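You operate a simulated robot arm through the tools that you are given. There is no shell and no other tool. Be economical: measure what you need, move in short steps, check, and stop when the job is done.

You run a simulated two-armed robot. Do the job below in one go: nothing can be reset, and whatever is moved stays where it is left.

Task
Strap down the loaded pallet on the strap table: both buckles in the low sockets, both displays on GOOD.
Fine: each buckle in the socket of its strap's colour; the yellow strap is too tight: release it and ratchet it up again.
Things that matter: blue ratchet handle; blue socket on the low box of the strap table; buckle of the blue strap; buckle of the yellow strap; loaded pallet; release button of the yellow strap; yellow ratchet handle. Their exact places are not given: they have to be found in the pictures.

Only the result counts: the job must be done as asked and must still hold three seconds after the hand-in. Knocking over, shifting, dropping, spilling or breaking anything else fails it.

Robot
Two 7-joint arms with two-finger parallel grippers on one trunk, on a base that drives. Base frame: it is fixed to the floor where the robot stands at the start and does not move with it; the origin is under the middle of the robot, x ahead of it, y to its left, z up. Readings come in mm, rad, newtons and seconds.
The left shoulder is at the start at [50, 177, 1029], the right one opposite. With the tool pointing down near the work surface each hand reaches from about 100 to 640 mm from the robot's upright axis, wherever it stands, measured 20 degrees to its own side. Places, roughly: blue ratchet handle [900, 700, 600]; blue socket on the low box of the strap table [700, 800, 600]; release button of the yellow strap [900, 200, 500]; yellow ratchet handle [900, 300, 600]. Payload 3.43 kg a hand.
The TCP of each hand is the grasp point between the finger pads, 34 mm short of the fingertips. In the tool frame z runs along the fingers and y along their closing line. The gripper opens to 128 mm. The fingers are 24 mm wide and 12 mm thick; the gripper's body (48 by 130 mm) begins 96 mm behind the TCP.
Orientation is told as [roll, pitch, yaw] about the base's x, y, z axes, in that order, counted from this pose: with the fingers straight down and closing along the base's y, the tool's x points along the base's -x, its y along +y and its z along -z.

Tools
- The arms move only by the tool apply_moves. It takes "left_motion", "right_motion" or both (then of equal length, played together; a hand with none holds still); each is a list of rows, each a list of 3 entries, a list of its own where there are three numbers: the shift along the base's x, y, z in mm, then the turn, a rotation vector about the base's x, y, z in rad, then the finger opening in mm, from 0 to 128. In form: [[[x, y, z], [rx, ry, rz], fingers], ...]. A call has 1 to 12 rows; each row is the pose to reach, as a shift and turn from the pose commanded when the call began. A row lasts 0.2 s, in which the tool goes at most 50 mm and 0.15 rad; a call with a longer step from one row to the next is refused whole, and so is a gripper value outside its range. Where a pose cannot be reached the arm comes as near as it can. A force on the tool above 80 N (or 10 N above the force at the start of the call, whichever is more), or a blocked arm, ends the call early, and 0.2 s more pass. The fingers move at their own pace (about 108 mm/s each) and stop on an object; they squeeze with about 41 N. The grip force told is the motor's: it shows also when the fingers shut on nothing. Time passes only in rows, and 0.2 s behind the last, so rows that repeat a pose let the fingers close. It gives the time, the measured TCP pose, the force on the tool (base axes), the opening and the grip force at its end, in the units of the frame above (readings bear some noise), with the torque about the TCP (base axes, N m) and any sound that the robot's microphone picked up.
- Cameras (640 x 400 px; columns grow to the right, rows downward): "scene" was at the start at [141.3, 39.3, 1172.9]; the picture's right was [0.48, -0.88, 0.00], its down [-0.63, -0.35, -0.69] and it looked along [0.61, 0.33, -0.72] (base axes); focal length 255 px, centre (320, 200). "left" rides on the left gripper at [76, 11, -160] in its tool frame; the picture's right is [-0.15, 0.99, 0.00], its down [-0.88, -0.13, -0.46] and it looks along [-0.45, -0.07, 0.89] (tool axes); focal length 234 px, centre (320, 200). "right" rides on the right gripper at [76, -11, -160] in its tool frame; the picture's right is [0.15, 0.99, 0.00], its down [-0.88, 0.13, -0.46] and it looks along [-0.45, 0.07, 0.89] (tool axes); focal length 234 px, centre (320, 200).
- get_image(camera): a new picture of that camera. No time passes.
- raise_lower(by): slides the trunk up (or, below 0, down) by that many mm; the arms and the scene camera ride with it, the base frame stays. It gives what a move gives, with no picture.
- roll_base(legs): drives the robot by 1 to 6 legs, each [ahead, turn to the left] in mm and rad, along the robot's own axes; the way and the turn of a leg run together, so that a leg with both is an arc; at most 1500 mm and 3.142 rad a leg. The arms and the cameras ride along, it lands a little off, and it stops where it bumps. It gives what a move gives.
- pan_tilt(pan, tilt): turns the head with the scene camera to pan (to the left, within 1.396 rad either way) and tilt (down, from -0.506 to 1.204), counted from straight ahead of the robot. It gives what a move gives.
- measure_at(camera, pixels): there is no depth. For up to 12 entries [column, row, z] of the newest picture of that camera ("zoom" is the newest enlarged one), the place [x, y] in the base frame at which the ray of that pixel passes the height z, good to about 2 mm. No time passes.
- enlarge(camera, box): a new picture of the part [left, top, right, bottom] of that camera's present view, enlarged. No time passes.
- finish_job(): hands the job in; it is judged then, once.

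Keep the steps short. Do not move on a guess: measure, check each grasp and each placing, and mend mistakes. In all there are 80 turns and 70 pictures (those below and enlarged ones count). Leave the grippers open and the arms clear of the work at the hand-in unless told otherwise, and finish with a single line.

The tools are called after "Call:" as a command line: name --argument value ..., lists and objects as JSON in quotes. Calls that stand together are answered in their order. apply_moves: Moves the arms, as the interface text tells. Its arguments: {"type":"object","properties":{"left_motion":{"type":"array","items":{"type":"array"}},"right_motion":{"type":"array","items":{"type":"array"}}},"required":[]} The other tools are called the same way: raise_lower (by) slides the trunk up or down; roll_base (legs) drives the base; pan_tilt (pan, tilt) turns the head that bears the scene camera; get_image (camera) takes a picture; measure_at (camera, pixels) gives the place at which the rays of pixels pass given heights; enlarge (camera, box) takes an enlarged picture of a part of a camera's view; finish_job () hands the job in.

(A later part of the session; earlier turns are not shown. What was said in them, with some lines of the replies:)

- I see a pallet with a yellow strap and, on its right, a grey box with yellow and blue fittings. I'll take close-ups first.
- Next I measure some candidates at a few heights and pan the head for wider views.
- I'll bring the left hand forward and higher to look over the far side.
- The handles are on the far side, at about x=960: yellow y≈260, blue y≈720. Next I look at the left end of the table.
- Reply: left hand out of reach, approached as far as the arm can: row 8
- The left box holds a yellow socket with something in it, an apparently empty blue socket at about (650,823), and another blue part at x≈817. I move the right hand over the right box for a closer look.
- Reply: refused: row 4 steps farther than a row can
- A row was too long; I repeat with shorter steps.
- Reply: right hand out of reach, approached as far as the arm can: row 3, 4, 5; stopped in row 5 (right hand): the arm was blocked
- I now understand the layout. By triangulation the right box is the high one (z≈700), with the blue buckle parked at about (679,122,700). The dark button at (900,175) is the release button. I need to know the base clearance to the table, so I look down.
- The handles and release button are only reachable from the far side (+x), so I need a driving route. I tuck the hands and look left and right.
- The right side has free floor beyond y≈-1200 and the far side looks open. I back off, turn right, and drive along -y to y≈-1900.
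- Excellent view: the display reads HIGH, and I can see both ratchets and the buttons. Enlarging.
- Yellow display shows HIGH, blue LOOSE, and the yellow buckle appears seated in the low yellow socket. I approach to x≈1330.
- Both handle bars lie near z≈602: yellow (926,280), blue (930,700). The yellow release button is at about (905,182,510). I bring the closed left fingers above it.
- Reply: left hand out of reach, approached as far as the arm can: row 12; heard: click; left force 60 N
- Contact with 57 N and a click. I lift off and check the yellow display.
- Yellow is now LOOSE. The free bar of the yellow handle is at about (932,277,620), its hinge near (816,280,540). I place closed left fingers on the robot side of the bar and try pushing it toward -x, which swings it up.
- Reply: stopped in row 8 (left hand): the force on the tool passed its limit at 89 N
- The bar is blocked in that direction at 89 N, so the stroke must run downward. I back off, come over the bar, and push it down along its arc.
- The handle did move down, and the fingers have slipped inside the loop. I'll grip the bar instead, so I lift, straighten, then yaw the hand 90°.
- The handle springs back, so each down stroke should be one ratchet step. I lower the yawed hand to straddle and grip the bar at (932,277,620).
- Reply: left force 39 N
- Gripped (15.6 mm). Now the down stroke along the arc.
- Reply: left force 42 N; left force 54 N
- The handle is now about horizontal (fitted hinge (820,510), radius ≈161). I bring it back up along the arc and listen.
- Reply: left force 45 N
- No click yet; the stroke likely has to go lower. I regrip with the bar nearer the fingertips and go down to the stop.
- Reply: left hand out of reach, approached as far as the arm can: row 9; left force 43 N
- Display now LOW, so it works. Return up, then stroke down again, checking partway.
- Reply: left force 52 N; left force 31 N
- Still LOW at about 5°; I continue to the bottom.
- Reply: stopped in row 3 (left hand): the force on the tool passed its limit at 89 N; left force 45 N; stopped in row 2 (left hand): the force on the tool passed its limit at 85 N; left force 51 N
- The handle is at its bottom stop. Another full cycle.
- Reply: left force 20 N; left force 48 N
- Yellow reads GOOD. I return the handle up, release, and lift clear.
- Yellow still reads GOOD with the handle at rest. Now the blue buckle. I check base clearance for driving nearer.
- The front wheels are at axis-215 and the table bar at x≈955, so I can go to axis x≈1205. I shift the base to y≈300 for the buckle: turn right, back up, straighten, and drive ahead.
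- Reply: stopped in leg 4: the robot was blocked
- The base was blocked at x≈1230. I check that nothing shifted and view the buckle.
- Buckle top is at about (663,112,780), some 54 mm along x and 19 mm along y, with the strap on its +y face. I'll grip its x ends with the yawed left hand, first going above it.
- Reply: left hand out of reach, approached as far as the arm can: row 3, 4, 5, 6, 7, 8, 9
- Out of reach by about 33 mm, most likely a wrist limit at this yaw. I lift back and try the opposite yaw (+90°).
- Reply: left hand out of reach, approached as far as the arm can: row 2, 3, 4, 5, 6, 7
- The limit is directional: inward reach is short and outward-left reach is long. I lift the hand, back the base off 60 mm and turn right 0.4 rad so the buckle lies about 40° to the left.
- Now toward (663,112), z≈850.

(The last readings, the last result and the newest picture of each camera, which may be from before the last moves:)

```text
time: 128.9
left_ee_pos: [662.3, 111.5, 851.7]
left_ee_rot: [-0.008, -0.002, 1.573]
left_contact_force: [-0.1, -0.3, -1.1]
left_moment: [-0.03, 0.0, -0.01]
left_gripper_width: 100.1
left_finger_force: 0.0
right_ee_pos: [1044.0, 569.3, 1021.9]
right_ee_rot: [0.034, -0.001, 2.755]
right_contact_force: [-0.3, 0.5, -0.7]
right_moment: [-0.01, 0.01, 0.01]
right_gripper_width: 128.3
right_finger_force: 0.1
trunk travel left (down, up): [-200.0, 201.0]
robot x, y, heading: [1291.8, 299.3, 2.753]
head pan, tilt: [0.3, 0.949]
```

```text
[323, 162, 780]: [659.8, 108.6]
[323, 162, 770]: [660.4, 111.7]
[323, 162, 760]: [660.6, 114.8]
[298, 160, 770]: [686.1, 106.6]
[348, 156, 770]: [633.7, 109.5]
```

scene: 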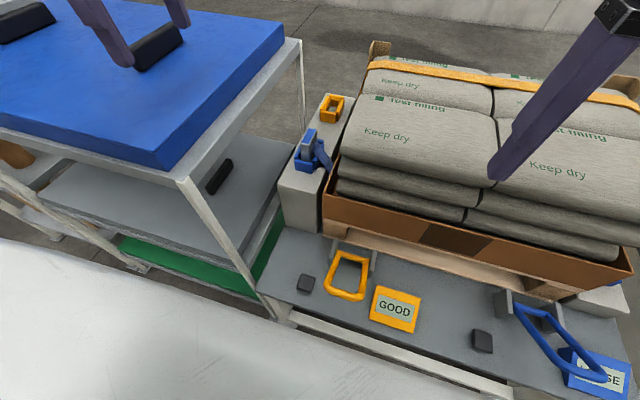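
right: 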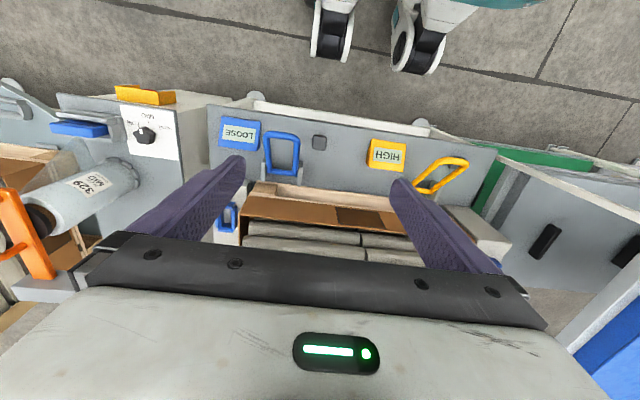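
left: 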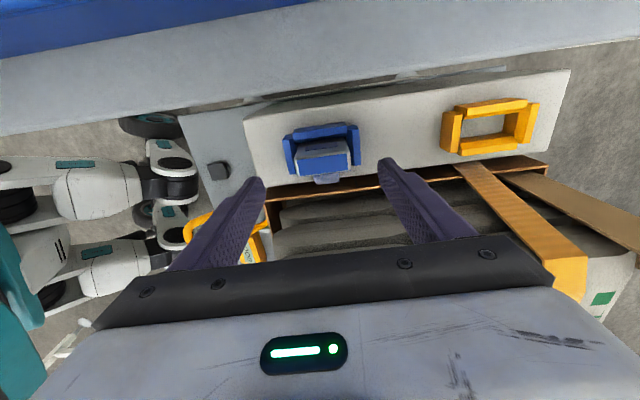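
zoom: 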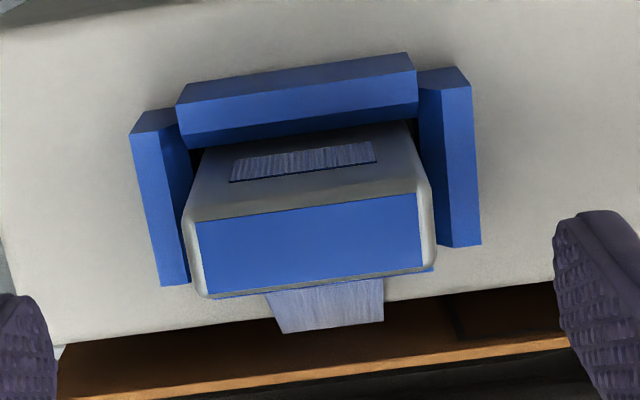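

Well aligned: the buckle top is at about (660,111,775). I descend to TCP z≈757 and close on its ends.

Call:
apply_moves --left_motion '[[[-2, 0, -40], [0, 0, 0], 90], [[-2, 0, -75], [0, 0, 0], 90], [[-2, 0, -95], [0, 0, 0], 90], [[-2, 0, -95], [0, 0, 0], 50], [[-2, 0, -95], [0, 0, 0], 40], [[-2, 0, -95], [0, 0, 0], 40], [[-2, 0, -95], [0, 0, 0], 40]]'

```text
time: 130.5
left_ee_pos: [661.7, 113.0, 764.4]
left_ee_rot: [0.001, -0.004, 1.571]
left_contact_force: [13.1, -2.6, 48.8]
left_moment: [-0.27, -1.73, -0.15]
left_gripper_width: 59.5
left_finger_force: 40.9
right_ee_pos: [1049.7, 570.7, 1022.8]
right_ee_rot: [0.036, -0.008, 2.757]
right_contact_force: [-0.3, -0.5, 0.0]
right_moment: [0.0, -0.05, 0.0]
right_gripper_width: 127.8
right_finger_force: 0.0
trunk travel left (down, up): [-200.0, 201.0]
robot x, y, heading: [1287.9, 301.6, 2.756]
head pan, tilt: [0.3, 0.949]
```

Gripped at 59.5 mm, with the fingertips touching the frame. I lift straight up.

Call:
apply_moves --left_motion '[[[-1, 0, 12], [0, 0, 0], 40], [[-1, 0, 30], [0, 0, 0], 40], [[-1, 0, 60], [0, 0, 0], 40], [[-1, 0, 100], [0, 0, 0], 40], [[-1, 0, 140], [0, 0, 0], 40], [[-1, 0, 180], [0, 0, 0], 40]]'

Call:
get_image --camera "left"

```text
time: 131.9
left_ee_pos: [661.3, 111.2, 934.9]
left_ee_rot: [-0.007, -0.002, 1.572]
left_contact_force: [-0.6, 0.4, -0.6]
left_moment: [0.01, 0.0, 0.0]
left_gripper_width: 59.2
left_finger_force: 40.7
right_ee_pos: [1043.3, 569.0, 1021.8]
right_ee_rot: [0.033, -0.003, 2.755]
right_contact_force: [-0.1, -0.4, 0.7]
right_moment: [-0.02, -0.01, -0.01]
right_gripper_width: 128.0
right_finger_force: 0.1
trunk travel left (down, up): [-200.0, 201.0]
robot x, y, heading: [1292.1, 301.9, 2.755]
head pan, tilt: [0.3, 0.949]
```

```text
12 pictures are left
```

left: 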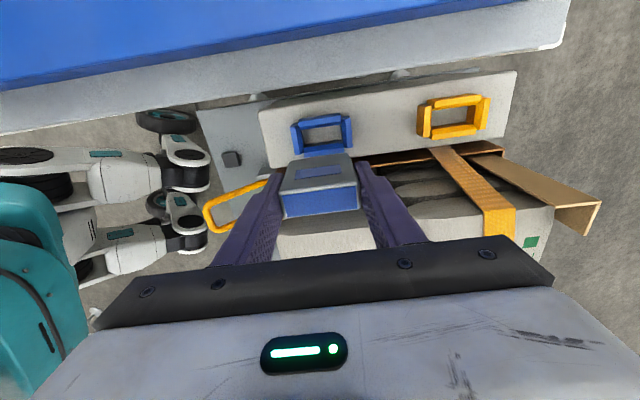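

The buckle is held securely. I retract the left hand closer to the body, then drive back, sideways, and forward to y≈940 in front of the low blue socket.

Call:
apply_moves --left_motion '[[[34, 25, 10], [0, 0, 0], 40], [[68, 50, 20], [0, 0, 0], 40], [[102, 75, 30], [0, 0, 0], 40], [[136, 100, 40], [0, 0, 0], 40], [[170, 125, 40], [0, 0, 0], 40], [[204, 149, 40], [0, 0, 0], 40]]'

Call:
roll_base --legs '[[0, 0.386], [-500, 0], [0, -1.571], [640, 0], [0, 1.571], [470, 0]]'

Call:
get_image --camera "scene"

```text
time: 133.3
left_ee_pos: [861.2, 257.4, 976.3]
left_ee_rot: [-0.007, -0.002, 1.572]
left_contact_force: [0.0, -0.3, -0.7]
left_moment: [-0.03, 0.02, 0.01]
left_gripper_width: 59.3
left_finger_force: 40.7
right_ee_pos: [1045.0, 569.5, 1021.7]
right_ee_rot: [0.032, -0.002, 2.755]
right_contact_force: [0.9, -0.6, 0.5]
right_moment: [-0.04, -0.01, -0.02]
right_gripper_width: 128.3
right_finger_force: 0.0
trunk travel left (down, up): [-200.0, 201.0]
robot x, y, heading: [1293.3, 303.4, 2.757]
head pan, tilt: [0.3, 0.949]
```

```text
time: 150.7
left_ee_pos: [979.7, 764.8, 976.0]
left_ee_rot: [-0.008, -0.003, 1.933]
left_contact_force: [0.5, 0.1, -0.8]
left_moment: [0.01, 0.01, 0.03]
left_gripper_width: 59.5
left_finger_force: 41.0
right_ee_pos: [1040.1, 1121.5, 1022.4]
right_ee_rot: [0.032, -0.003, 3.118]
right_contact_force: [0.0, 0.1, -0.5]
right_moment: [-0.01, -0.01, 0.0]
right_gripper_width: 128.0
right_finger_force: 0.1
trunk travel left (down, up): [-200.0, 201.0]
robot x, y, heading: [1367.0, 959.4, 3.119]
head pan, tilt: [0.3, 0.949]
```

```text
11 pictures are left
```

scene: 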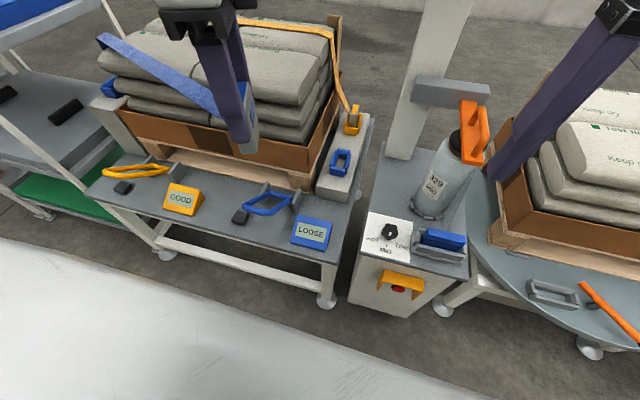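

The strap follows over the pallet and the low blue socket is visible at (341,162), empty. Enlarging and measuring it.

Call:
enlarge --camera "scene" --box '[300, 90, 400, 210]'

Call:
measure_at --camera "scene" --pixels '[[341, 161, 600], [341, 161, 560], [341, 161, 580], [341, 161, 620], [372, 113, 560], [320, 195, 560], [385, 157, 480]]'

```text
3.33 times, centred on (350, 150) of scene
```

zoom: 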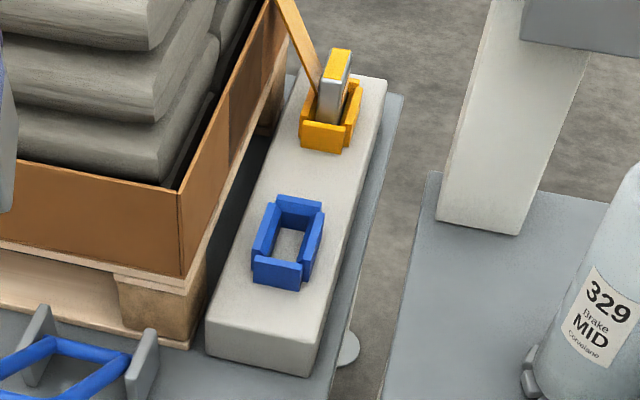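

```text
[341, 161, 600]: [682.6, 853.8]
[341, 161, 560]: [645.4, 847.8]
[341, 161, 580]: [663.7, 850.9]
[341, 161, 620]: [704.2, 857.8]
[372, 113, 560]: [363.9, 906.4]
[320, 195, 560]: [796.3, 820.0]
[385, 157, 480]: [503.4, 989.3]
```

I shift the hand toward -y so it stays clear of the neighbouring machine, then drive 80 mm ahead and turn right 0.5 rad.

Call:
apply_moves --left_motion '[[[0, -40, 0], [0, 0, 0], 40], [[0, -80, 0], [0, 0, 0], 40], [[0, -120, 0], [0, 0, 0], 40], [[0, -150, 0], [0, 0, 0], 40]]'

Call:
roll_base --legs '[[80, 0], [0, -0.5]]'

```text
time: 151.7
left_ee_pos: [979.3, 613.5, 975.3]
left_ee_rot: [-0.008, -0.002, 1.931]
left_contact_force: [-0.1, -0.5, -0.8]
left_moment: [-0.02, 0.0, -0.04]
left_gripper_width: 59.7
left_finger_force: 41.1
right_ee_pos: [1040.9, 1120.9, 1021.6]
right_ee_rot: [0.032, -0.003, 3.116]
right_contact_force: [0.5, -0.4, 0.2]
right_moment: [-0.02, 0.05, -0.05]
right_gripper_width: 128.0
right_finger_force: 0.1
trunk travel left (down, up): [-200.0, 201.0]
robot x, y, heading: [1365.5, 957.5, 3.118]
head pan, tilt: [0.3, 0.949]
```

```text
time: 154.1
left_ee_pos: [783.3, 837.6, 977.0]
left_ee_rot: [-0.007, -0.001, 1.446]
left_contact_force: [-1.4, 1.1, -1.2]
left_moment: [0.0, -0.01, -0.02]
left_gripper_width: 59.4
left_finger_force: 40.7
right_ee_pos: [1075.3, 1256.9, 1021.2]
right_ee_rot: [0.033, -0.001, 2.632]
right_contact_force: [-0.3, 0.3, 0.2]
right_moment: [0.0, -0.01, 0.04]
right_gripper_width: 127.8
right_finger_force: 0.1
trunk travel left (down, up): [-200.0, 201.0]
robot x, y, heading: [1292.5, 959.9, 2.63]
head pan, tilt: [0.3, 0.949]
```

Call:
apply_moves --left_motion '[[[-35, 5, 0], [0, 0, 0.06], 40], [[-70, 10, 0], [0, 0, 0.125], 40], [[-110, 13, 0], [0, 0, 0.125], 40], [[-110, 13, -45], [0, 0, 0.125], 40], [[-110, 13, -90], [0, 0, 0.125], 40], [[-110, 13, -130], [0, 0, 0.125], 40]]'

Call:
get_image --camera "left"

```text
time: 155.5
left_ee_pos: [674.4, 852.7, 845.8]
left_ee_rot: [-0.007, -0.002, 1.573]
left_contact_force: [-1.1, 0.0, -1.6]
left_moment: [-0.03, -0.02, -0.02]
left_gripper_width: 59.3
left_finger_force: 41.3
right_ee_pos: [1074.9, 1256.1, 1021.8]
right_ee_rot: [0.033, -0.004, 2.631]
right_contact_force: [0.9, -0.2, -0.1]
right_moment: [-0.02, 0.01, 0.05]
right_gripper_width: 128.0
right_finger_force: 0.1
trunk travel left (down, up): [-200.0, 201.0]
robot x, y, heading: [1287.8, 958.2, 2.631]
head pan, tilt: [0.3, 0.949]
```

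```text
9 pictures are left
```

left: 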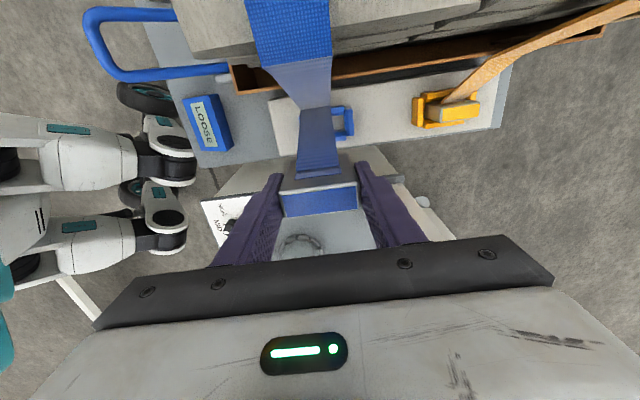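

Call:
enlarge --camera "left" --box '[290, 80, 390, 160]'

Call:
measure_at --camera "zoom" --pixels '[[320, 200, 587]]'

```text
5.00 times, centred on (340, 120) of left
```

zoom: 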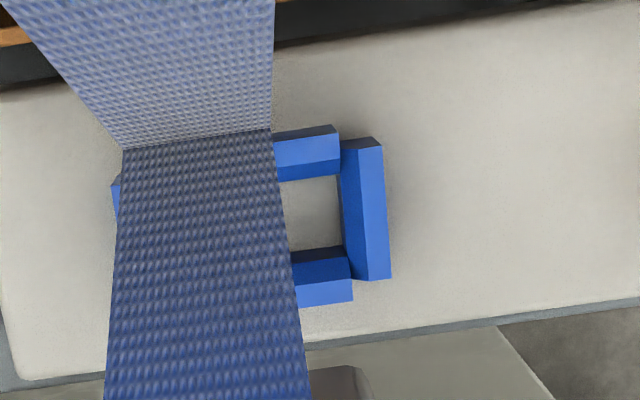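

```text
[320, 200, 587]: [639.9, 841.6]
```

Call:
measure_at --camera "zoom" --pixels '[[251, 231, 580], [251, 231, 587], [251, 231, 595], [115, 220, 587], [387, 221, 587], [305, 137, 587], [325, 305, 587], [300, 182, 560], [20, 378, 560]]'

Call:
measure_at --camera "scene" --pixels '[[341, 161, 587]]'

```text
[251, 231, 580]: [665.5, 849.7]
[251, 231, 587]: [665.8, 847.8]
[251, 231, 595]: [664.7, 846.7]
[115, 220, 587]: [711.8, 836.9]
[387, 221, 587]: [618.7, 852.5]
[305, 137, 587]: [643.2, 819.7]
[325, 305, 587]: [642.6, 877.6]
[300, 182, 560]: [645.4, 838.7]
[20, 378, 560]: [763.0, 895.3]
```

```text
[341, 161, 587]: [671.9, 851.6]
```

The socket centre is at about (665,848). I descend slowly with the buckle over it.

Call:
apply_moves --left_motion '[[[-10, -4, -40], [0, 0, 0], 40], [[-10, -4, -85], [0, 0, 0], 40], [[-10, -4, -130], [0, 0, 0], 40], [[-10, -4, -155], [0, 0, 0], 40], [[-10, -4, -170], [0, 0, 0], 40], [[-10, -4, -180], [0, 0, 0], 40], [[-10, -4, -190], [0, 0, 0], 40], [[-10, -4, -198], [0, 0, 0], 40], [[-10, -4, -206], [0, 0, 0], 40], [[-10, -4, -214], [0, 0, 0], 40], [[-10, -4, -220], [0, 0, 0], 40]]'

```text
time: 158.0
left_ee_pos: [662.5, 859.0, 653.1]
left_ee_rot: [0.027, -0.027, 1.544]
left_contact_force: [2.7, 7.8, 18.3]
left_moment: [-0.48, -1.4, -0.36]
left_gripper_width: 59.4
left_finger_force: 41.1
left hand out of reach, approached as far as the arm can: row 9, 10, 11
right_ee_pos: [1076.3, 1257.7, 1021.5]
right_ee_rot: [0.035, -0.005, 2.631]
right_contact_force: [0.4, -0.2, -0.1]
right_moment: [0.0, 0.02, -0.01]
right_gripper_width: 127.9
right_finger_force: 0.1
trunk travel left (down, up): [-200.0, 201.0]
robot x, y, heading: [1292.5, 961.9, 2.629]
head pan, tilt: [0.3, 0.949]
stopped in row 11 (left hand): the force on the tool passed its limit at 81 N (the readings are from after the stop); the commanded pose is now the measured one
```

Vertical reach ran out and the hand drifted. I lift, lower the trunk, and retry.

Call:
apply_moves --left_motion '[[[2, -5, 25], [0, 0, 0], 40], [[2, -10, 65], [0, 0, 0.027], 40], [[2, -10, 105], [0, 0, 0.027], 40], [[2, -10, 150], [0, 0, 0.027], 40]]'

Call:
raise_lower --by -120

```text
time: 159.0
left_ee_pos: [664.8, 841.6, 799.3]
left_ee_rot: [0.023, -0.019, 1.578]
left_contact_force: [0.1, 0.5, -1.2]
left_moment: [0.03, 0.0, -0.02]
left_gripper_width: 59.5
left_finger_force: 41.0
right_ee_pos: [1075.5, 1256.2, 1021.0]
right_ee_rot: [0.032, -0.001, 2.632]
right_contact_force: [-0.4, 0.2, 0.1]
right_moment: [0.01, -0.04, -0.02]
right_gripper_width: 127.9
right_finger_force: 0.1
trunk travel left (down, up): [-200.0, 201.0]
robot x, y, heading: [1289.5, 960.6, 2.627]
head pan, tilt: [0.3, 0.949]
```

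```text
time: 160.4
left_ee_pos: [656.7, 842.4, 699.0]
left_ee_rot: [0.059, -0.018, 1.571]
left_contact_force: [7.6, 0.5, 22.8]
left_moment: [-2.33, 0.93, 0.71]
left_gripper_width: 59.3
left_finger_force: 41.6
right_ee_pos: [1076.8, 1257.0, 905.0]
right_ee_rot: [0.035, -0.003, 2.633]
right_contact_force: [-0.4, -1.0, -0.1]
right_moment: [0.0, 0.03, -0.02]
right_gripper_width: 128.1
right_finger_force: 0.1
trunk travel left (down, up): [-83.0, 318.0]
robot x, y, heading: [1289.4, 965.5, 2.633]
head pan, tilt: [0.3, 0.949]
stopped: the force on the tool passed its limit at 88 N (the readings are from after the stop); the commanded pose is now the measured one
```

The wrist camera, mounted on the -y side at this yaw, is pressing on the bags. I lift and turn the hand half a turn so that it faces away from the pallet.

Call:
apply_moves --left_motion '[[[4, 2, 30], [0, 0, 0], 40], [[8, 5, 75], [-0.03, 0, 0], 40], [[8, 5, 120], [-0.05, 0, 0], 40], [[8, 5, 165], [-0.05, 0, 0], 40], [[8, 5, 210], [-0.05, 0.0, 0], 40], [[8, 5, 250], [-0.05, 0.0, 0], 40]]'

Call:
apply_moves --left_motion '[[[10, 0, 0], [0, 0, 0.145], 40], [[20, 0, 0], [0, 0, 0.29], 40], [[30, 0, 0], [0, 0, 0.435], 40], [[40, 0, 0], [0, 0, 0.58], 40], [[40, 0, 0], [0, 0, 0.725], 40], [[40, 0, 0], [0, 0, 0.87], 40], [[40, 0, 0], [0, 0, 1.015], 40], [[40, 0, 0], [0, 0, 1.16], 40], [[40, 0, 0], [0, 0, 1.3], 40], [[40, 0, 0], [0, 0, 1.44], 40], [[40, 0, 0], [0, 0, 1.571], 40]]'

Call:
apply_moves --left_motion '[[[0, 0, 0], [0, 0, 0.145], 40], [[0, 0, 0], [0, 0, 0.29], 40], [[0, 0, 0], [0, 0, 0.435], 40], [[0, 0, 0], [0, 0, 0.58], 40], [[0, 0, 0], [0, 0, 0.725], 40], [[0, 0, 0], [0, 0, 0.87], 40], [[0, 0, 0], [0, 0, 1.015], 40], [[0, 0, 0], [0, 0, 1.16], 40], [[0, 0, 0], [0, 0, 1.3], 40], [[0, 0, 0], [0, 0, 1.44], 40], [[0, 0, 0], [0, 0, 1.571], 40]]'

Call:
get_image --camera "scene"

```text
time: 161.8
left_ee_pos: [667.9, 848.3, 941.0]
left_ee_rot: [0.049, 0.03, 1.574]
left_contact_force: [-0.1, 0.2, -0.6]
left_moment: [0.04, 0.01, -0.03]
left_gripper_width: 59.5
left_finger_force: 41.0
right_ee_pos: [1075.3, 1256.4, 905.2]
right_ee_rot: [0.033, -0.001, 2.635]
right_contact_force: [0.1, 0.3, 0.2]
right_moment: [-0.02, 0.01, 0.0]
right_gripper_width: 128.3
right_finger_force: 0.1
trunk travel left (down, up): [-83.0, 318.0]
robot x, y, heading: [1288.6, 960.2, 2.633]
head pan, tilt: [0.3, 0.949]
```

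```text
time: 164.2
left_ee_pos: [704.3, 846.3, 942.3]
left_ee_rot: [0.051, 0.03, -3.138]
left_contact_force: [0.4, 0.1, -1.7]
left_moment: [0.02, -0.03, -0.02]
left_gripper_width: 59.7
left_finger_force: 41.0
right_ee_pos: [1074.1, 1255.8, 905.6]
right_ee_rot: [0.032, 0.0, 2.634]
right_contact_force: [-0.1, 0.8, 0.2]
right_moment: [-0.01, -0.02, -0.01]
right_gripper_width: 127.9
right_finger_force: 0.1
trunk travel left (down, up): [-83.0, 318.0]
robot x, y, heading: [1290.2, 957.7, 2.633]
head pan, tilt: [0.3, 0.949]
```

```text
time: 166.6
left_ee_pos: [702.6, 848.6, 943.0]
left_ee_rot: [0.051, 0.029, -1.567]
left_contact_force: [0.1, -0.2, -1.7]
left_moment: [0.0, -0.01, -0.01]
left_gripper_width: 59.4
left_finger_force: 41.0
right_ee_pos: [1074.3, 1256.3, 903.7]
right_ee_rot: [0.032, -0.001, 2.634]
right_contact_force: [0.1, 0.6, -0.2]
right_moment: [0.0, 0.02, 0.0]
right_gripper_width: 128.0
right_finger_force: 0.1
trunk travel left (down, up): [-83.0, 318.0]
robot x, y, heading: [1286.5, 958.6, 2.633]
head pan, tilt: [0.3, 0.949]
```

```text
7 pictures are left
```

scene: 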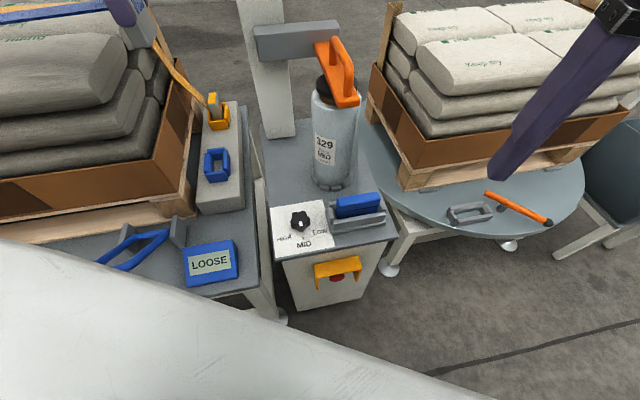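

The bags look undisturbed. I level the hand, move over the socket at z≈730, and look.

Call:
apply_moves --left_motion '[[[-10, 0, 0], [-0.015, 0.025, 0], 40], [[-20, 0, 0], [-0.03, 0.051, 0], 40], [[-38, -1, 0], [-0.03, 0.051, 0], 40], [[-38, -1, -45], [-0.03, 0.051, 0], 40], [[-38, -1, -90], [-0.03, 0.051, 0], 40], [[-38, -1, -135], [-0.03, 0.051, 0], 40], [[-38, -1, -180], [-0.03, 0.051, 0], 40], [[-38, -1, -220], [-0.03, 0.051, 0], 40]]'

Call:
measure_at --camera "scene" --pixels '[[217, 164, 587], [217, 164, 580], [217, 164, 595]]'

Call:
get_image --camera "left"

```text
time: 168.4
left_ee_pos: [666.3, 842.8, 720.5]
left_ee_rot: [-0.001, 0.0, -1.569]
left_contact_force: [-0.6, 0.3, -0.9]
left_moment: [0.0, 0.01, -0.01]
left_gripper_width: 59.5
left_finger_force: 41.5
right_ee_pos: [1074.0, 1256.5, 905.3]
right_ee_rot: [0.034, -0.002, 2.634]
right_contact_force: [0.1, -0.1, 0.3]
right_moment: [-0.02, 0.0, 0.01]
right_gripper_width: 127.6
right_finger_force: 0.1
trunk travel left (down, up): [-83.0, 318.0]
robot x, y, heading: [1290.6, 960.2, 2.63]
head pan, tilt: [0.3, 0.949]
```

```text
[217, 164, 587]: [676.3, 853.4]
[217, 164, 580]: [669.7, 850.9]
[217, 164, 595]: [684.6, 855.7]
```

```text
6 pictures are left
```

left: 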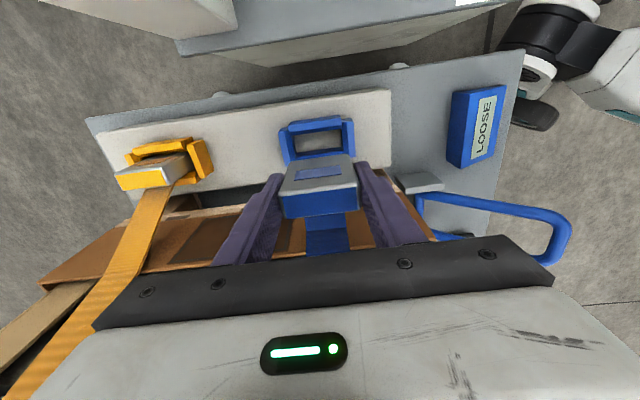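

Call:
measure_at --camera "left" --pixels '[[281, 140, 582], [354, 131, 582], [287, 133, 582], [345, 126, 582], [317, 118, 582], [318, 143, 555], [298, 142, 555], [338, 140, 555], [318, 128, 582]]'

Call:
enlarge --camera "left" --box '[260, 100, 380, 220]'

```text
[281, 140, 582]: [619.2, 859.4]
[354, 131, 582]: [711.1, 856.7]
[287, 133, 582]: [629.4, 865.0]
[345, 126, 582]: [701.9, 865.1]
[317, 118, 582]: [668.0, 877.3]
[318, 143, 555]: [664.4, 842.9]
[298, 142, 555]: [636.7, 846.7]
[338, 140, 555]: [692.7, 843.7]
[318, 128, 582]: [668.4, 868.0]
```

```text
3.33 times, centred on (320, 160) of left
```

zoom: 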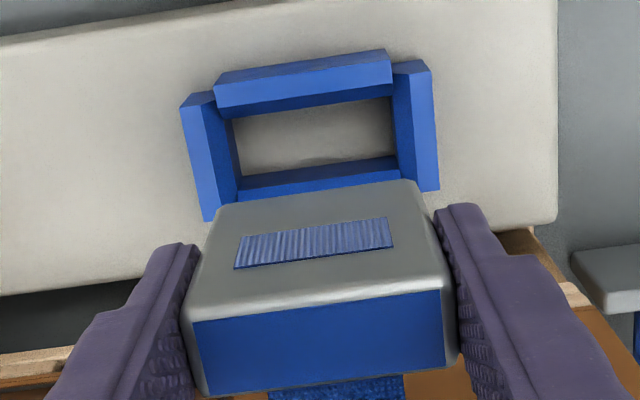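

Socket centre confirmed at about (665,848.5). I correct y and go down partway.

Call:
apply_moves --left_motion '[[[-1, 5, 0], [0, 0, 0], 40], [[-1, 5, -20], [0, 0, 0], 40], [[-1, 5, -35], [0, 0, 0], 40]]'

```text
time: 169.2
left_ee_pos: [665.2, 851.2, 686.3]
left_ee_rot: [0.0, 0.0, -1.57]
left_contact_force: [0.1, 0.1, -1.0]
left_moment: [0.01, -0.02, 0.0]
left_gripper_width: 59.3
left_finger_force: 40.7
right_ee_pos: [1074.5, 1256.7, 904.5]
right_ee_rot: [0.033, -0.004, 2.635]
right_contact_force: [-0.6, -0.1, -0.6]
right_moment: [-0.02, 0.02, -0.01]
right_gripper_width: 128.1
right_finger_force: 0.1
trunk travel left (down, up): [-83.0, 318.0]
robot x, y, heading: [1289.9, 959.6, 2.632]
head pan, tilt: [0.3, 0.949]
```

Call:
apply_moves --left_motion '[[[0, -2, -12], [0, 0, 0], 40], [[0, -2, -22], [0, 0, 0], 40], [[0, -2, -30], [0, 0, 0], 40], [[0, -2, -38], [0, 0, 0], 40], [[0, -2, -45], [0, 0, 0], 40], [[0, -2, -52], [0, 0, 0], 40], [[0, -2, -58], [0, 0, 0], 40], [[0, -2, -64], [0, 0, 0], 40], [[0, -2, -70], [0, 0, 0], 40]]'

```text
time: 171.2
left_ee_pos: [666.6, 849.0, 623.2]
left_ee_rot: [-0.005, 0.002, -1.57]
left_contact_force: [5.6, -6.3, 31.0]
left_moment: [-0.25, -1.41, -0.26]
left_gripper_width: 59.4
left_finger_force: 40.9
right_ee_pos: [1076.3, 1255.3, 905.6]
right_ee_rot: [0.035, -0.005, 2.633]
right_contact_force: [-0.6, 0.0, 0.7]
right_moment: [-0.01, 0.0, -0.02]
right_gripper_width: 128.0
right_finger_force: 0.1
trunk travel left (down, up): [-83.0, 318.0]
robot x, y, heading: [1287.2, 959.9, 2.633]
head pan, tilt: [0.3, 0.949]
```

The hand is at z=623, the expected seated height, with 31 N. I press slightly more to seat or latch it.

Call:
apply_moves --left_motion '[[[0, 0, -4], [0, 0, 0], 40], [[0, 0, -7], [0, 0, 0], 40], [[0, 0, -10], [0, 0, 0], 40]]'

```text
time: 171.9
left_ee_pos: [665.0, 850.2, 624.1]
left_ee_rot: [-0.008, -0.001, -1.569]
left_contact_force: [14.3, -9.4, 41.4]
left_moment: [-0.34, -2.15, -0.36]
left_gripper_width: 59.3
left_finger_force: 41.1
right_ee_pos: [1077.6, 1255.7, 905.0]
right_ee_rot: [0.034, -0.004, 2.636]
right_contact_force: [1.0, -1.5, -0.1]
right_moment: [0.03, -0.01, -0.01]
right_gripper_width: 128.0
right_finger_force: 0.0
trunk travel left (down, up): [-83.0, 318.0]
robot x, y, heading: [1286.4, 959.8, 2.632]
head pan, tilt: [0.3, 0.949]
stopped in row 3 (left hand): the force on the tool passed its limit at 84 N (the readings are from after the stop); the commanded pose is now the measured one
```

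Firmly seated against the stop. I open, rise, close the fingers and press the buckle's top (z≈636) once.

Call:
apply_moves --left_motion '[[[0, 0, 3], [0, 0, 0], 70], [[0, 0, 3], [0, 0, 0], 95], [[0, 0, 3], [0, 0, 0], 100], [[0, 0, 45], [0, 0, 0], 100], [[0, 0, 85], [0, 0, 0], 60], [[0, 0, 85], [0, 0, 0], 0], [[0, 0, 85], [0, 0, 0], 0], [[0, 0, 85], [0, 0, 0], 0], [[0, 0, 65], [0, 0, 0], 0], [[0, 0, 55], [0, 0, 0], 0], [[0, 0, 48], [0, 0, 0], 0], [[0, 0, 42], [0, 0, 0], 0]]'

```text
time: 174.5
left_ee_pos: [662.9, 850.1, 669.3]
left_ee_rot: [-0.023, 0.0, -1.568]
left_contact_force: [5.5, -13.8, 55.5]
left_moment: [-0.93, -0.28, -0.08]
left_gripper_width: 0.0
left_finger_force: 33.4
right_ee_pos: [1077.7, 1256.7, 906.9]
right_ee_rot: [0.036, -0.006, 2.635]
right_contact_force: [0.7, 0.1, 0.4]
right_moment: [-0.02, 0.01, 0.02]
right_gripper_width: 128.1
right_finger_force: 0.0
trunk travel left (down, up): [-83.0, 318.0]
robot x, y, heading: [1286.3, 961.9, 2.631]
head pan, tilt: [0.3, 0.949]
```

The top sits at z≈635 and is solid. I lift clear of the bags, turn the base back to face the table, and lower the trunk for the blue ratchet.

Call:
apply_moves --left_motion '[[[0, 0, 45], [0, 0, 0], 0], [[0, 0, 90], [0, 0, 0], 0], [[0, 0, 135], [0, 0, 0], 0], [[0, 0, 180], [0, 0, 0], 0], [[0, 0, 225], [0, 0, 0], 0], [[0, 0, 270], [0, 0, 0], 0], [[0, 0, 305], [0, 0, 0], 0]]'

Call:
roll_base --legs '[[0, 0.51], [-32, 0]]'

Call:
apply_moves --left_motion '[[[30, 35, 0], [0, 0, -0.14], 50], [[60, 70, 0], [0, 0, -0.28], 50], [[90, 105, 0], [0, 0, -0.4], 50], [[118, 141, 0], [0, 0, -0.51], 50]]'

Call:
pan_tilt --pan 0.45 --tilt 0.949

Call:
get_image --camera "scene"

```text
time: 176.1
left_ee_pos: [666.1, 849.5, 962.8]
left_ee_rot: [-0.006, -0.001, -1.568]
left_contact_force: [0.4, 0.7, 0.1]
left_moment: [0.01, 0.0, -0.01]
left_gripper_width: 0.3
left_finger_force: 33.2
right_ee_pos: [1074.1, 1256.6, 904.3]
right_ee_rot: [0.033, -0.002, 2.633]
right_contact_force: [-0.3, 0.5, 0.7]
right_moment: [0.01, -0.02, -0.01]
right_gripper_width: 128.0
right_finger_force: 0.1
trunk travel left (down, up): [-83.0, 318.0]
robot x, y, heading: [1288.1, 957.0, 2.634]
head pan, tilt: [0.3, 0.949]
```

```text
time: 178.4
left_ee_pos: [829.7, 561.2, 961.2]
left_ee_rot: [-0.006, -0.001, -1.062]
left_contact_force: [0.0, 0.6, -0.1]
left_moment: [-0.02, -0.04, -0.02]
left_gripper_width: 0.2
left_finger_force: 32.6
right_ee_pos: [991.0, 1115.7, 905.1]
right_ee_rot: [0.031, -0.002, 3.14]
right_contact_force: [-0.5, 1.2, 0.1]
right_moment: [0.0, 0.01, -0.03]
right_gripper_width: 127.9
right_finger_force: 0.0
trunk travel left (down, up): [-83.0, 318.0]
robot x, y, heading: [1318.7, 960.8, 3.14]
head pan, tilt: [0.3, 0.949]
```

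```text
time: 179.4
left_ee_pos: [947.8, 702.2, 961.9]
left_ee_rot: [-0.005, 0.001, -1.577]
left_contact_force: [-0.4, 0.2, -0.1]
left_moment: [-0.02, 0.01, -0.02]
left_gripper_width: 50.2
left_finger_force: 0.2
right_ee_pos: [990.4, 1114.9, 905.3]
right_ee_rot: [0.032, -0.002, 3.139]
right_contact_force: [-0.4, 0.9, 0.1]
right_moment: [0.01, -0.01, 0.03]
right_gripper_width: 128.0
right_finger_force: 0.1
trunk travel left (down, up): [-83.0, 318.0]
robot x, y, heading: [1319.4, 958.0, 3.136]
head pan, tilt: [0.3, 0.949]
```

```text
time: 180.1
left_ee_pos: [949.4, 700.6, 962.1]
left_ee_rot: [-0.006, 0.001, -1.574]
left_contact_force: [0.4, 0.3, -0.7]
left_moment: [-0.02, 0.03, 0.0]
left_gripper_width: 49.8
left_finger_force: 0.0
right_ee_pos: [988.8, 1115.6, 904.8]
right_ee_rot: [0.032, -0.003, 3.141]
right_contact_force: [0.2, 0.5, 0.2]
right_moment: [0.01, 0.02, 0.02]
right_gripper_width: 127.9
right_finger_force: 0.0
trunk travel left (down, up): [-83.0, 318.0]
robot x, y, heading: [1321.0, 964.3, 3.139]
head pan, tilt: [0.45, 0.949]
```

```text
4 pictures are left
```

scene: 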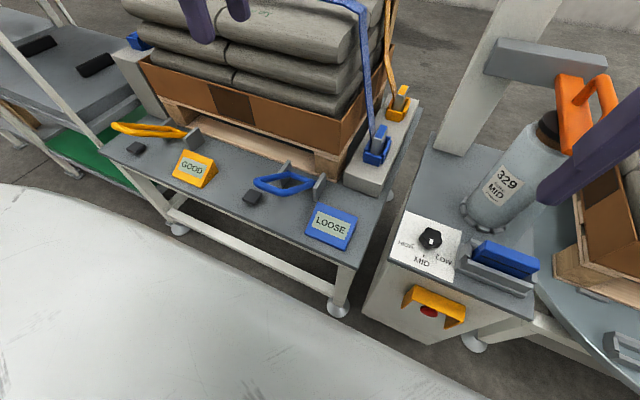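

The blue buckle sits in its low socket like the yellow one, and yellow reads GOOD. I lower the trunk, grip the blue handle bar at about (942,699), and do two full strokes with the recipe that worked on yellow, then check.

Call:
raise_lower --by -33

Call:
apply_moves --left_motion '[[[-3, -1, -45], [0, 0, 0], 50], [[-6, -2, -93], [0, 0, 0], 50], [[-6, -2, -140], [0, 0, 0], 50], [[-6, -2, -188], [0, 0, 0], 50], [[-6, -2, -236], [0, 0, 0], 50], [[-6, -2, -270], [0, 0, 0], 50], [[-6, -2, -287], [0, 0, 0], 50], [[-6, -2, -287], [0, 0, 0], 0], [[-6, -2, -287], [0, 0, 0], 0]]'

Call:
apply_moves --left_motion '[[[6, 0, -10], [0, 0, 0], 0], [[15, 0, -24], [0, 0, 0], 0], [[23, 0, -40], [0, 0, 0], 0], [[31, 0, -58], [0, 0, 0], 0], [[36, 0, -76], [0, 0, 0], 0], [[38, 0, -92], [0, 0, 0], 0], [[38, 0, -104], [0, 0, 0], 0], [[38, 0, -110], [0, 0, 0], 0], [[38, 0, -114], [0, 0, 0], 0]]'

Call:
enlarge --camera "scene" --box '[160, 100, 400, 260]'

```text
time: 180.9
left_ee_pos: [948.2, 700.9, 929.0]
left_ee_rot: [-0.007, -0.001, -1.573]
left_contact_force: [-0.1, 0.2, 0.5]
left_moment: [0.0, 0.01, 0.01]
left_gripper_width: 49.9
left_finger_force: 0.1
right_ee_pos: [989.0, 1115.8, 871.9]
right_ee_rot: [0.034, -0.001, 3.141]
right_contact_force: [-0.2, 0.9, 0.5]
right_moment: [0.01, 0.02, 0.02]
right_gripper_width: 128.0
right_finger_force: 0.1
trunk travel left (down, up): [-50.0, 351.0]
robot x, y, heading: [1324.9, 961.1, 3.133]
head pan, tilt: [0.45, 0.949]
```

```text
time: 182.9
left_ee_pos: [942.3, 701.8, 640.6]
left_ee_rot: [0.002, -0.002, -1.576]
left_contact_force: [24.4, 2.0, 4.5]
left_moment: [0.28, -0.03, -1.06]
left_gripper_width: 16.0
left_finger_force: 44.9
right_ee_pos: [991.9, 1114.6, 873.3]
right_ee_rot: [0.033, -0.002, 3.14]
right_contact_force: [0.1, 0.5, -0.2]
right_moment: [-0.02, 0.01, 0.02]
right_gripper_width: 128.3
right_finger_force: 0.0
trunk travel left (down, up): [-50.0, 351.0]
robot x, y, heading: [1316.9, 959.8, 3.138]
head pan, tilt: [0.45, 0.949]
```

```text
time: 184.9
left_ee_pos: [983.2, 701.7, 527.2]
left_ee_rot: [-0.002, 0.005, -1.576]
left_contact_force: [19.9, 22.7, 4.1]
left_moment: [-0.33, 0.24, -0.83]
left_gripper_width: 15.6
left_finger_force: 45.4
right_ee_pos: [990.5, 1116.2, 872.3]
right_ee_rot: [0.034, -0.003, 3.139]
right_contact_force: [1.0, -0.4, -0.2]
right_moment: [0.02, 0.03, -0.01]
right_gripper_width: 127.7
right_finger_force: 0.2
trunk travel left (down, up): [-50.0, 351.0]
robot x, y, heading: [1320.5, 960.2, 3.137]
head pan, tilt: [0.45, 0.949]
```

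```text
2.50 times, centred on (280, 180) of scene
```

zoom: 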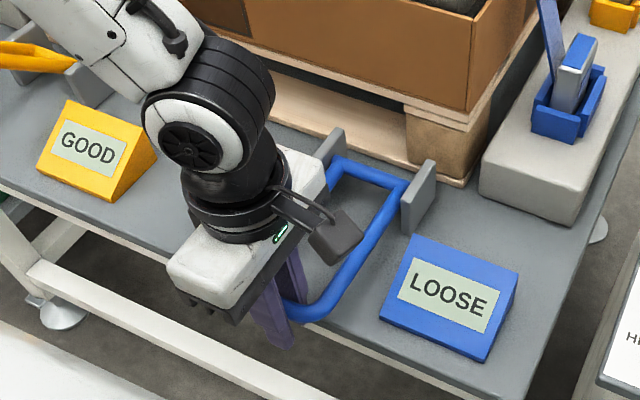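

LOOSE after the first stroke, the same as yellow did. Two more strokes, then a check.

Call:
apply_moves --left_motion '[[[0, 0, 18], [0, 0, 0], 0], [[-1, 0, 36], [0, 0, 0], 0], [[-6, 0, 54], [0, 0, 0], 0], [[-14, 0, 74], [0, 0, 0], 0], [[-23, 0, 92], [0, 0, 0], 0], [[-32, 0, 105], [0, 0, 0], 0], [[-38, 0, 113], [0, 0, 0], 0]]'

Call:
apply_moves --left_motion '[[[6, 0, -10], [0, 0, 0], 0], [[15, 0, -24], [0, 0, 0], 0], [[23, 0, -40], [0, 0, 0], 0], [[31, 0, -58], [0, 0, 0], 0], [[36, 0, -76], [0, 0, 0], 0], [[38, 0, -92], [0, 0, 0], 0], [[38, 0, -104], [0, 0, 0], 0], [[38, 0, -112], [0, 0, 0], 0], [[38, 0, -118], [0, 0, 0], 0], [[38, 0, -121], [0, 0, 0], 0]]'

Call:
apply_moves --left_motion '[[[0, 0, 20], [0, 0, 0], 0], [[-1, 0, 40], [0, 0, 0], 0], [[-6, 0, 60], [0, 0, 0], 0], [[-14, 0, 80], [0, 0, 0], 0], [[-23, 0, 97], [0, 0, 0], 0], [[-32, 0, 110], [0, 0, 0], 0], [[-38, 0, 116], [0, 0, 0], 0]]'

Call:
apply_moves --left_motion '[[[6, 0, -10], [0, 0, 0], 0], [[15, 0, -24], [0, 0, 0], 0], [[23, 0, -40], [0, 0, 0], 0], [[31, 0, -58], [0, 0, 0], 0], [[36, 0, -76], [0, 0, 0], 0], [[38, 0, -92], [0, 0, 0], 0], [[38, 0, -104], [0, 0, 0], 0], [[38, 0, -110], [0, 0, 0], 0], [[38, 0, -115], [0, 0, 0], 0]]'

Call:
enlarge --camera "scene" --box '[160, 100, 400, 260]'

```text
time: 186.5
left_ee_pos: [942.6, 698.0, 637.6]
left_ee_rot: [0.005, 0.004, -1.575]
left_contact_force: [-2.5, 17.8, -37.7]
left_moment: [-0.1, -0.03, -1.09]
left_gripper_width: 16.3
left_finger_force: 45.3
right_ee_pos: [988.6, 1114.4, 870.1]
right_ee_rot: [0.033, 0.0, 3.14]
right_contact_force: [0.1, -0.3, -0.2]
right_moment: [0.0, 0.0, -0.02]
right_gripper_width: 127.9
right_finger_force: 0.0
trunk travel left (down, up): [-50.0, 351.0]
robot x, y, heading: [1316.6, 959.4, 3.137]
head pan, tilt: [0.45, 0.949]
```

```text
time: 188.7
left_ee_pos: [982.4, 698.1, 523.0]
left_ee_rot: [-0.004, -0.006, -1.571]
left_contact_force: [29.3, -16.0, 39.6]
left_moment: [0.45, 0.24, -1.12]
left_gripper_width: 16.0
left_finger_force: 44.9
right_ee_pos: [992.7, 1114.1, 873.2]
right_ee_rot: [0.032, -0.005, 3.138]
right_contact_force: [1.1, -0.5, 0.0]
right_moment: [0.0, 0.0, 0.0]
right_gripper_width: 127.9
right_finger_force: 0.1
trunk travel left (down, up): [-50.0, 351.0]
robot x, y, heading: [1319.8, 962.7, 3.134]
head pan, tilt: [0.45, 0.949]
```

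```text
time: 190.3
left_ee_pos: [942.6, 699.3, 633.5]
left_ee_rot: [0.0, 0.0, -1.574]
left_contact_force: [10.2, -7.2, -5.8]
left_moment: [-0.03, 0.19, -0.81]
left_gripper_width: 15.7
left_finger_force: 45.8
right_ee_pos: [990.3, 1114.7, 871.7]
right_ee_rot: [0.032, -0.003, 3.139]
right_contact_force: [-0.1, -0.6, 0.2]
right_moment: [-0.01, 0.01, -0.01]
right_gripper_width: 127.9
right_finger_force: 0.0
trunk travel left (down, up): [-50.0, 351.0]
robot x, y, heading: [1318.1, 957.5, 3.138]
head pan, tilt: [0.45, 0.949]
```

```text
time: 192.1
left_ee_pos: [983.4, 699.8, 532.3]
left_ee_rot: [-0.008, -0.007, -1.578]
left_contact_force: [11.2, -11.0, 52.7]
left_moment: [1.29, -2.22, -1.08]
left_gripper_width: 15.5
left_finger_force: 45.0
right_ee_pos: [992.1, 1115.7, 873.5]
right_ee_rot: [0.034, -0.002, -3.141]
right_contact_force: [0.1, -0.1, -0.1]
right_moment: [0.0, 0.01, -0.02]
right_gripper_width: 128.0
right_finger_force: 0.0
trunk travel left (down, up): [-50.0, 351.0]
robot x, y, heading: [1321.4, 956.9, 3.143]
head pan, tilt: [0.45, 0.949]
stopped in row 9 (left hand): the force on the tool passed its limit at 95 N (the readings are from after the stop); the commanded pose is now the measured one
```

```text
2.50 times, centred on (280, 180) of scene
```

zoom: 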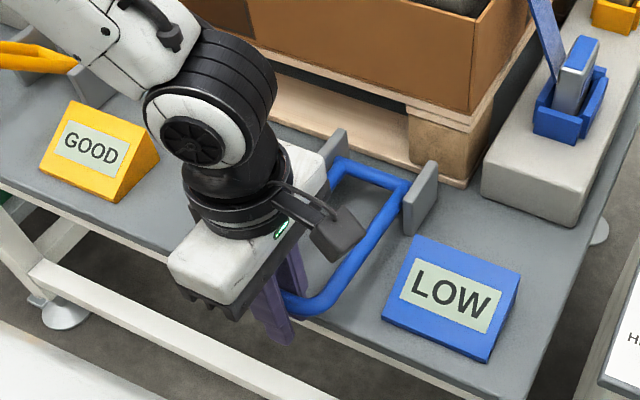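

LOW after three strokes, the same as yellow. One more cycle, then a check.

Call:
apply_moves --left_motion '[[[0, 0, 18], [0, 0, 0], 0], [[-1, 0, 36], [0, 0, 0], 0], [[-6, 0, 54], [0, 0, 0], 0], [[-14, 0, 74], [0, 0, 0], 0], [[-23, 0, 90], [0, 0, 0], 0], [[-32, 0, 102], [0, 0, 0], 0], [[-39, 0, 109], [0, 0, 0], 0]]'

Call:
apply_moves --left_motion '[[[6, 0, -10], [0, 0, 0], 0], [[15, 0, -24], [0, 0, 0], 0], [[23, 0, -40], [0, 0, 0], 0], [[31, 0, -58], [0, 0, 0], 0], [[36, 0, -76], [0, 0, 0], 0], [[38, 0, -92], [0, 0, 0], 0], [[38, 0, -102], [0, 0, 0], 0], [[38, 0, -108], [0, 0, 0], 0], [[38, 0, -112], [0, 0, 0], 0]]'

Call:
enlarge --camera "scene" --box '[160, 100, 400, 260]'

```text
time: 193.7
left_ee_pos: [942.4, 697.6, 635.2]
left_ee_rot: [0.007, 0.002, -1.576]
left_contact_force: [-14.0, 9.6, -41.5]
left_moment: [-0.09, -0.2, -0.85]
left_gripper_width: 15.7
left_finger_force: 45.1
right_ee_pos: [988.3, 1113.1, 871.4]
right_ee_rot: [0.031, 0.0, 3.142]
right_contact_force: [-0.3, 0.5, 0.3]
right_moment: [-0.01, -0.03, 0.01]
right_gripper_width: 128.0
right_finger_force: 0.0
trunk travel left (down, up): [-50.0, 351.0]
robot x, y, heading: [1317.9, 957.4, 3.138]
head pan, tilt: [0.45, 0.949]
```

```text
time: 195.7
left_ee_pos: [982.9, 698.9, 524.2]
left_ee_rot: [0.002, -0.006, -1.576]
left_contact_force: [14.5, -7.4, 4.0]
left_moment: [-0.99, 0.43, -1.07]
left_gripper_width: 15.8
left_finger_force: 44.8
right_ee_pos: [990.4, 1115.8, 871.5]
right_ee_rot: [0.033, -0.002, 3.139]
right_contact_force: [0.1, 0.8, 0.3]
right_moment: [0.05, -0.08, -0.01]
right_gripper_width: 128.0
right_finger_force: 0.0
trunk travel left (down, up): [-50.0, 351.0]
robot x, y, heading: [1322.5, 956.0, 3.146]
head pan, tilt: [0.45, 0.949]
```

```text
2.50 times, centred on (280, 180) of scene
5 turns are left
```

zoom: 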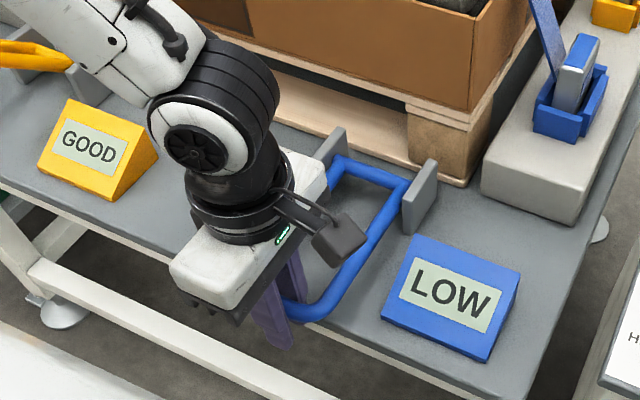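

Still LOW: this stroke showed only 4 N, so the handle hadn't reached its bottom stop (the counted strokes ended at ≥40 N). I push on down until it meets the stop.

Call:
apply_moves --left_motion '[[[0, 0, -3], [0, 0, 0], 0], [[0, 0, -6], [0, 0, 0], 0], [[0, 0, -9], [0, 0, 0], 0], [[-1, 0, -12], [0, 0, 0], 0], [[-1, 0, -15], [0, 0, 0], 0], [[-1, 0, -18], [0, 0, 0], 0], [[-2, 0, -20], [0, 0, 0], 0]]'

```text
time: 197.0
left_ee_pos: [982.7, 699.1, 515.8]
left_ee_rot: [-0.002, -0.009, -1.582]
left_contact_force: [12.5, -5.3, 40.2]
left_moment: [0.13, 0.22, -0.87]
left_gripper_width: 15.8
left_finger_force: 44.9
right_ee_pos: [991.8, 1114.2, 872.6]
right_ee_rot: [0.034, -0.003, -3.141]
right_contact_force: [0.2, -0.2, -0.4]
right_moment: [0.0, 0.04, 0.02]
right_gripper_width: 128.3
right_finger_force: 0.0
trunk travel left (down, up): [-50.0, 351.0]
robot x, y, heading: [1319.4, 962.7, 3.141]
head pan, tilt: [0.45, 0.949]
stopped in row 6 (left hand): the force on the tool passed its limit at 86 N (the readings are from after the stop); the commanded pose is now the measured one
4 turns are left
```

The bottom stop is reached (86 N). I take the last picture of the displays, then return the handle, release it, and lift clear.

Call:
enlarge --camera "scene" --box '[160, 100, 400, 260]'

Call:
apply_moves --left_motion '[[[0, 0, 18], [0, 0, 0], 0], [[0, 0, 36], [0, 0, 0], 0], [[-4, 0, 54], [0, 0, 0], 0], [[-12, 0, 74], [0, 0, 0], 0], [[-21, 0, 92], [0, 0, 0], 0], [[-31, 0, 105], [0, 0, 0], 0], [[-38, 0, 113], [0, 0, 0], 0], [[-38, 0, 113], [0, 0, 0], 40], [[-38, 0, 113], [0, 0, 0], 50], [[-37, 0, 160], [0, 0, 0], 50], [[-37, 0, 205], [0, 0, 0], 60], [[-37, 0, 250], [0, 0, 0], 60]]'

```text
2.50 times, centred on (280, 180) of scene
```

zoom: 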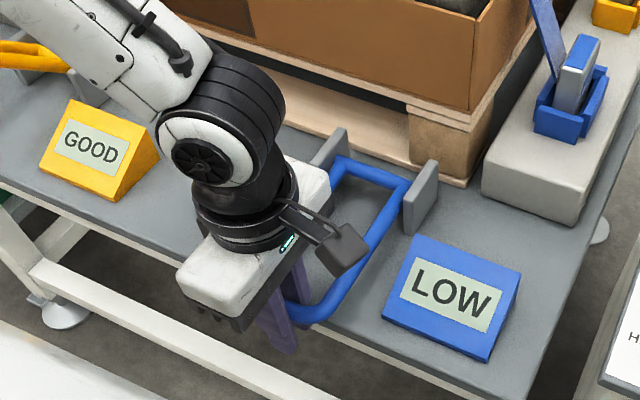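

```text
time: 199.6
left_ee_pos: [944.8, 700.0, 764.4]
left_ee_rot: [0.001, -0.005, -1.577]
left_contact_force: [0.1, -0.1, 0.4]
left_moment: [-0.01, -0.01, 0.04]
left_gripper_width: 59.5
left_finger_force: 0.0
right_ee_pos: [991.5, 1114.5, 872.8]
right_ee_rot: [0.033, -0.001, 3.143]
right_contact_force: [0.1, 0.7, -0.3]
right_moment: [0.0, -0.01, -0.01]
right_gripper_width: 128.0
right_finger_force: 0.1
trunk travel left (down, up): [-50.0, 351.0]
robot x, y, heading: [1320.7, 961.3, 3.137]
head pan, tilt: [0.45, 0.949]
3 turns are left
```

Still LOW, just short of GOOD, since the blue strokes were slightly shorter than the yellow ones. No pictures remain, so I make exactly one more full stroke, from the top to the bottom stop, then return, release and clear.

Call:
apply_moves --left_motion '[[[-2, 0, -45], [0, 0, 0], 50], [[-2, 0, -90], [0, 0, 0], 50], [[-2, 0, -122], [0, 0, 0], 50], [[-2, 0, -122], [0, 0, 0], 0], [[-2, 0, -122], [0, 0, 0], 0], [[-2, 0, -122], [0, 0, 0], 0]]'

Call:
apply_moves --left_motion '[[[6, 0, -10], [0, 0, 0], 0], [[15, 0, -24], [0, 0, 0], 0], [[23, 0, -40], [0, 0, 0], 0], [[31, 0, -58], [0, 0, 0], 0], [[36, 0, -76], [0, 0, 0], 0], [[38, 0, -92], [0, 0, 0], 0], [[38, 0, -104], [0, 0, 0], 0], [[38, 0, -110], [0, 0, 0], 0], [[38, 0, -115], [0, 0, 0], 0], [[38, 0, -119], [0, 0, 0], 0], [[38, 0, -123], [0, 0, 0], 0], [[38, 0, -126], [0, 0, 0], 0]]'

```text
time: 201.0
left_ee_pos: [943.9, 703.9, 638.4]
left_ee_rot: [0.0, -0.004, -1.576]
left_contact_force: [0.4, 1.3, -2.5]
left_moment: [0.29, 0.1, 0.1]
left_gripper_width: 16.0
left_finger_force: 45.4
right_ee_pos: [991.1, 1113.4, 870.8]
right_ee_rot: [0.035, -0.001, 3.141]
right_contact_force: [1.3, 0.2, -0.5]
right_moment: [-0.04, 0.02, -0.02]
right_gripper_width: 128.1
right_finger_force: 0.0
trunk travel left (down, up): [-50.0, 351.0]
robot x, y, heading: [1320.3, 958.0, 3.139]
head pan, tilt: [0.45, 0.949]
```

```text
time: 203.6
left_ee_pos: [983.6, 699.3, 516.4]
left_ee_rot: [0.0, -0.009, -1.578]
left_contact_force: [16.0, 2.5, 41.8]
left_moment: [0.05, 0.2, -0.88]
left_gripper_width: 16.0
left_finger_force: 45.4
right_ee_pos: [991.7, 1114.1, 873.6]
right_ee_rot: [0.037, -0.006, -3.143]
right_contact_force: [0.0, -0.4, 0.6]
right_moment: [0.0, -0.01, -0.01]
right_gripper_width: 128.0
right_finger_force: 0.0
trunk travel left (down, up): [-50.0, 351.0]
robot x, y, heading: [1318.2, 957.6, 3.137]
head pan, tilt: [0.45, 0.949]
2 turns are left
```

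A full stroke to the bottom stop (42 N, z=516), like the yellow one. I return the handle, release it and lift well clear.

Call:
apply_moves --left_motion '[[[0, 0, 18], [0, 0, 0], 0], [[0, 0, 36], [0, 0, 0], 0], [[-4, 0, 54], [0, 0, 0], 0], [[-12, 0, 74], [0, 0, 0], 0], [[-21, 0, 92], [0, 0, 0], 0], [[-31, 0, 107], [0, 0, 0], 0], [[-39, 0, 118], [0, 0, 0], 0], [[-39, 0, 118], [0, 0, 0], 40], [[-39, 0, 118], [0, 0, 0], 50], [[-37, 0, 165], [0, 0, 0], 50], [[-37, 0, 210], [0, 0, 0], 60], [[-37, 0, 255], [0, 0, 0], 60]]'

Call:
apply_moves --left_motion '[[[20, 0, 40], [0, 0, 0], 100], [[40, 0, 80], [0, 0, 0], 120], [[60, 0, 120], [0, 0, 0], 120]]'

```text
time: 206.2
left_ee_pos: [943.8, 699.0, 772.0]
left_ee_rot: [0.002, -0.005, -1.58]
left_contact_force: [-1.2, 0.1, -0.1]
left_moment: [0.02, -0.02, 0.0]
left_gripper_width: 59.8
left_finger_force: 0.1
right_ee_pos: [991.4, 1114.0, 871.1]
right_ee_rot: [0.033, -0.002, 3.141]
right_contact_force: [-0.1, 0.2, 0.6]
right_moment: [0.02, -0.02, -0.01]
right_gripper_width: 127.9
right_finger_force: 0.0
trunk travel left (down, up): [-50.0, 351.0]
robot x, y, heading: [1316.6, 960.6, 3.144]
head pan, tilt: [0.45, 0.949]
```

```text
time: 207.0
left_ee_pos: [1006.5, 699.1, 891.5]
left_ee_rot: [0.002, -0.005, -1.577]
left_contact_force: [-0.5, 0.3, 0.4]
left_moment: [0.02, -0.02, 0.0]
left_gripper_width: 119.8
left_finger_force: 0.0
right_ee_pos: [990.8, 1114.0, 871.5]
right_ee_rot: [0.034, -0.002, 3.14]
right_contact_force: [0.4, -0.2, -0.3]
right_moment: [0.0, -0.01, 0.0]
right_gripper_width: 128.1
right_finger_force: 0.1
trunk travel left (down, up): [-50.0, 351.0]
robot x, y, heading: [1320.1, 959.3, 3.134]
head pan, tilt: [0.45, 0.949]
1 turns are left
```

Both hands are open and clear of the work, so I hand the job in.

Call:
finish_job

```text
The job is handed in.
```

Handed in with both buckles in the low sockets and yellow on GOOD, but blue is unconfirmed: it last read LOW, and I made one more full stroke after my pictures ran out.
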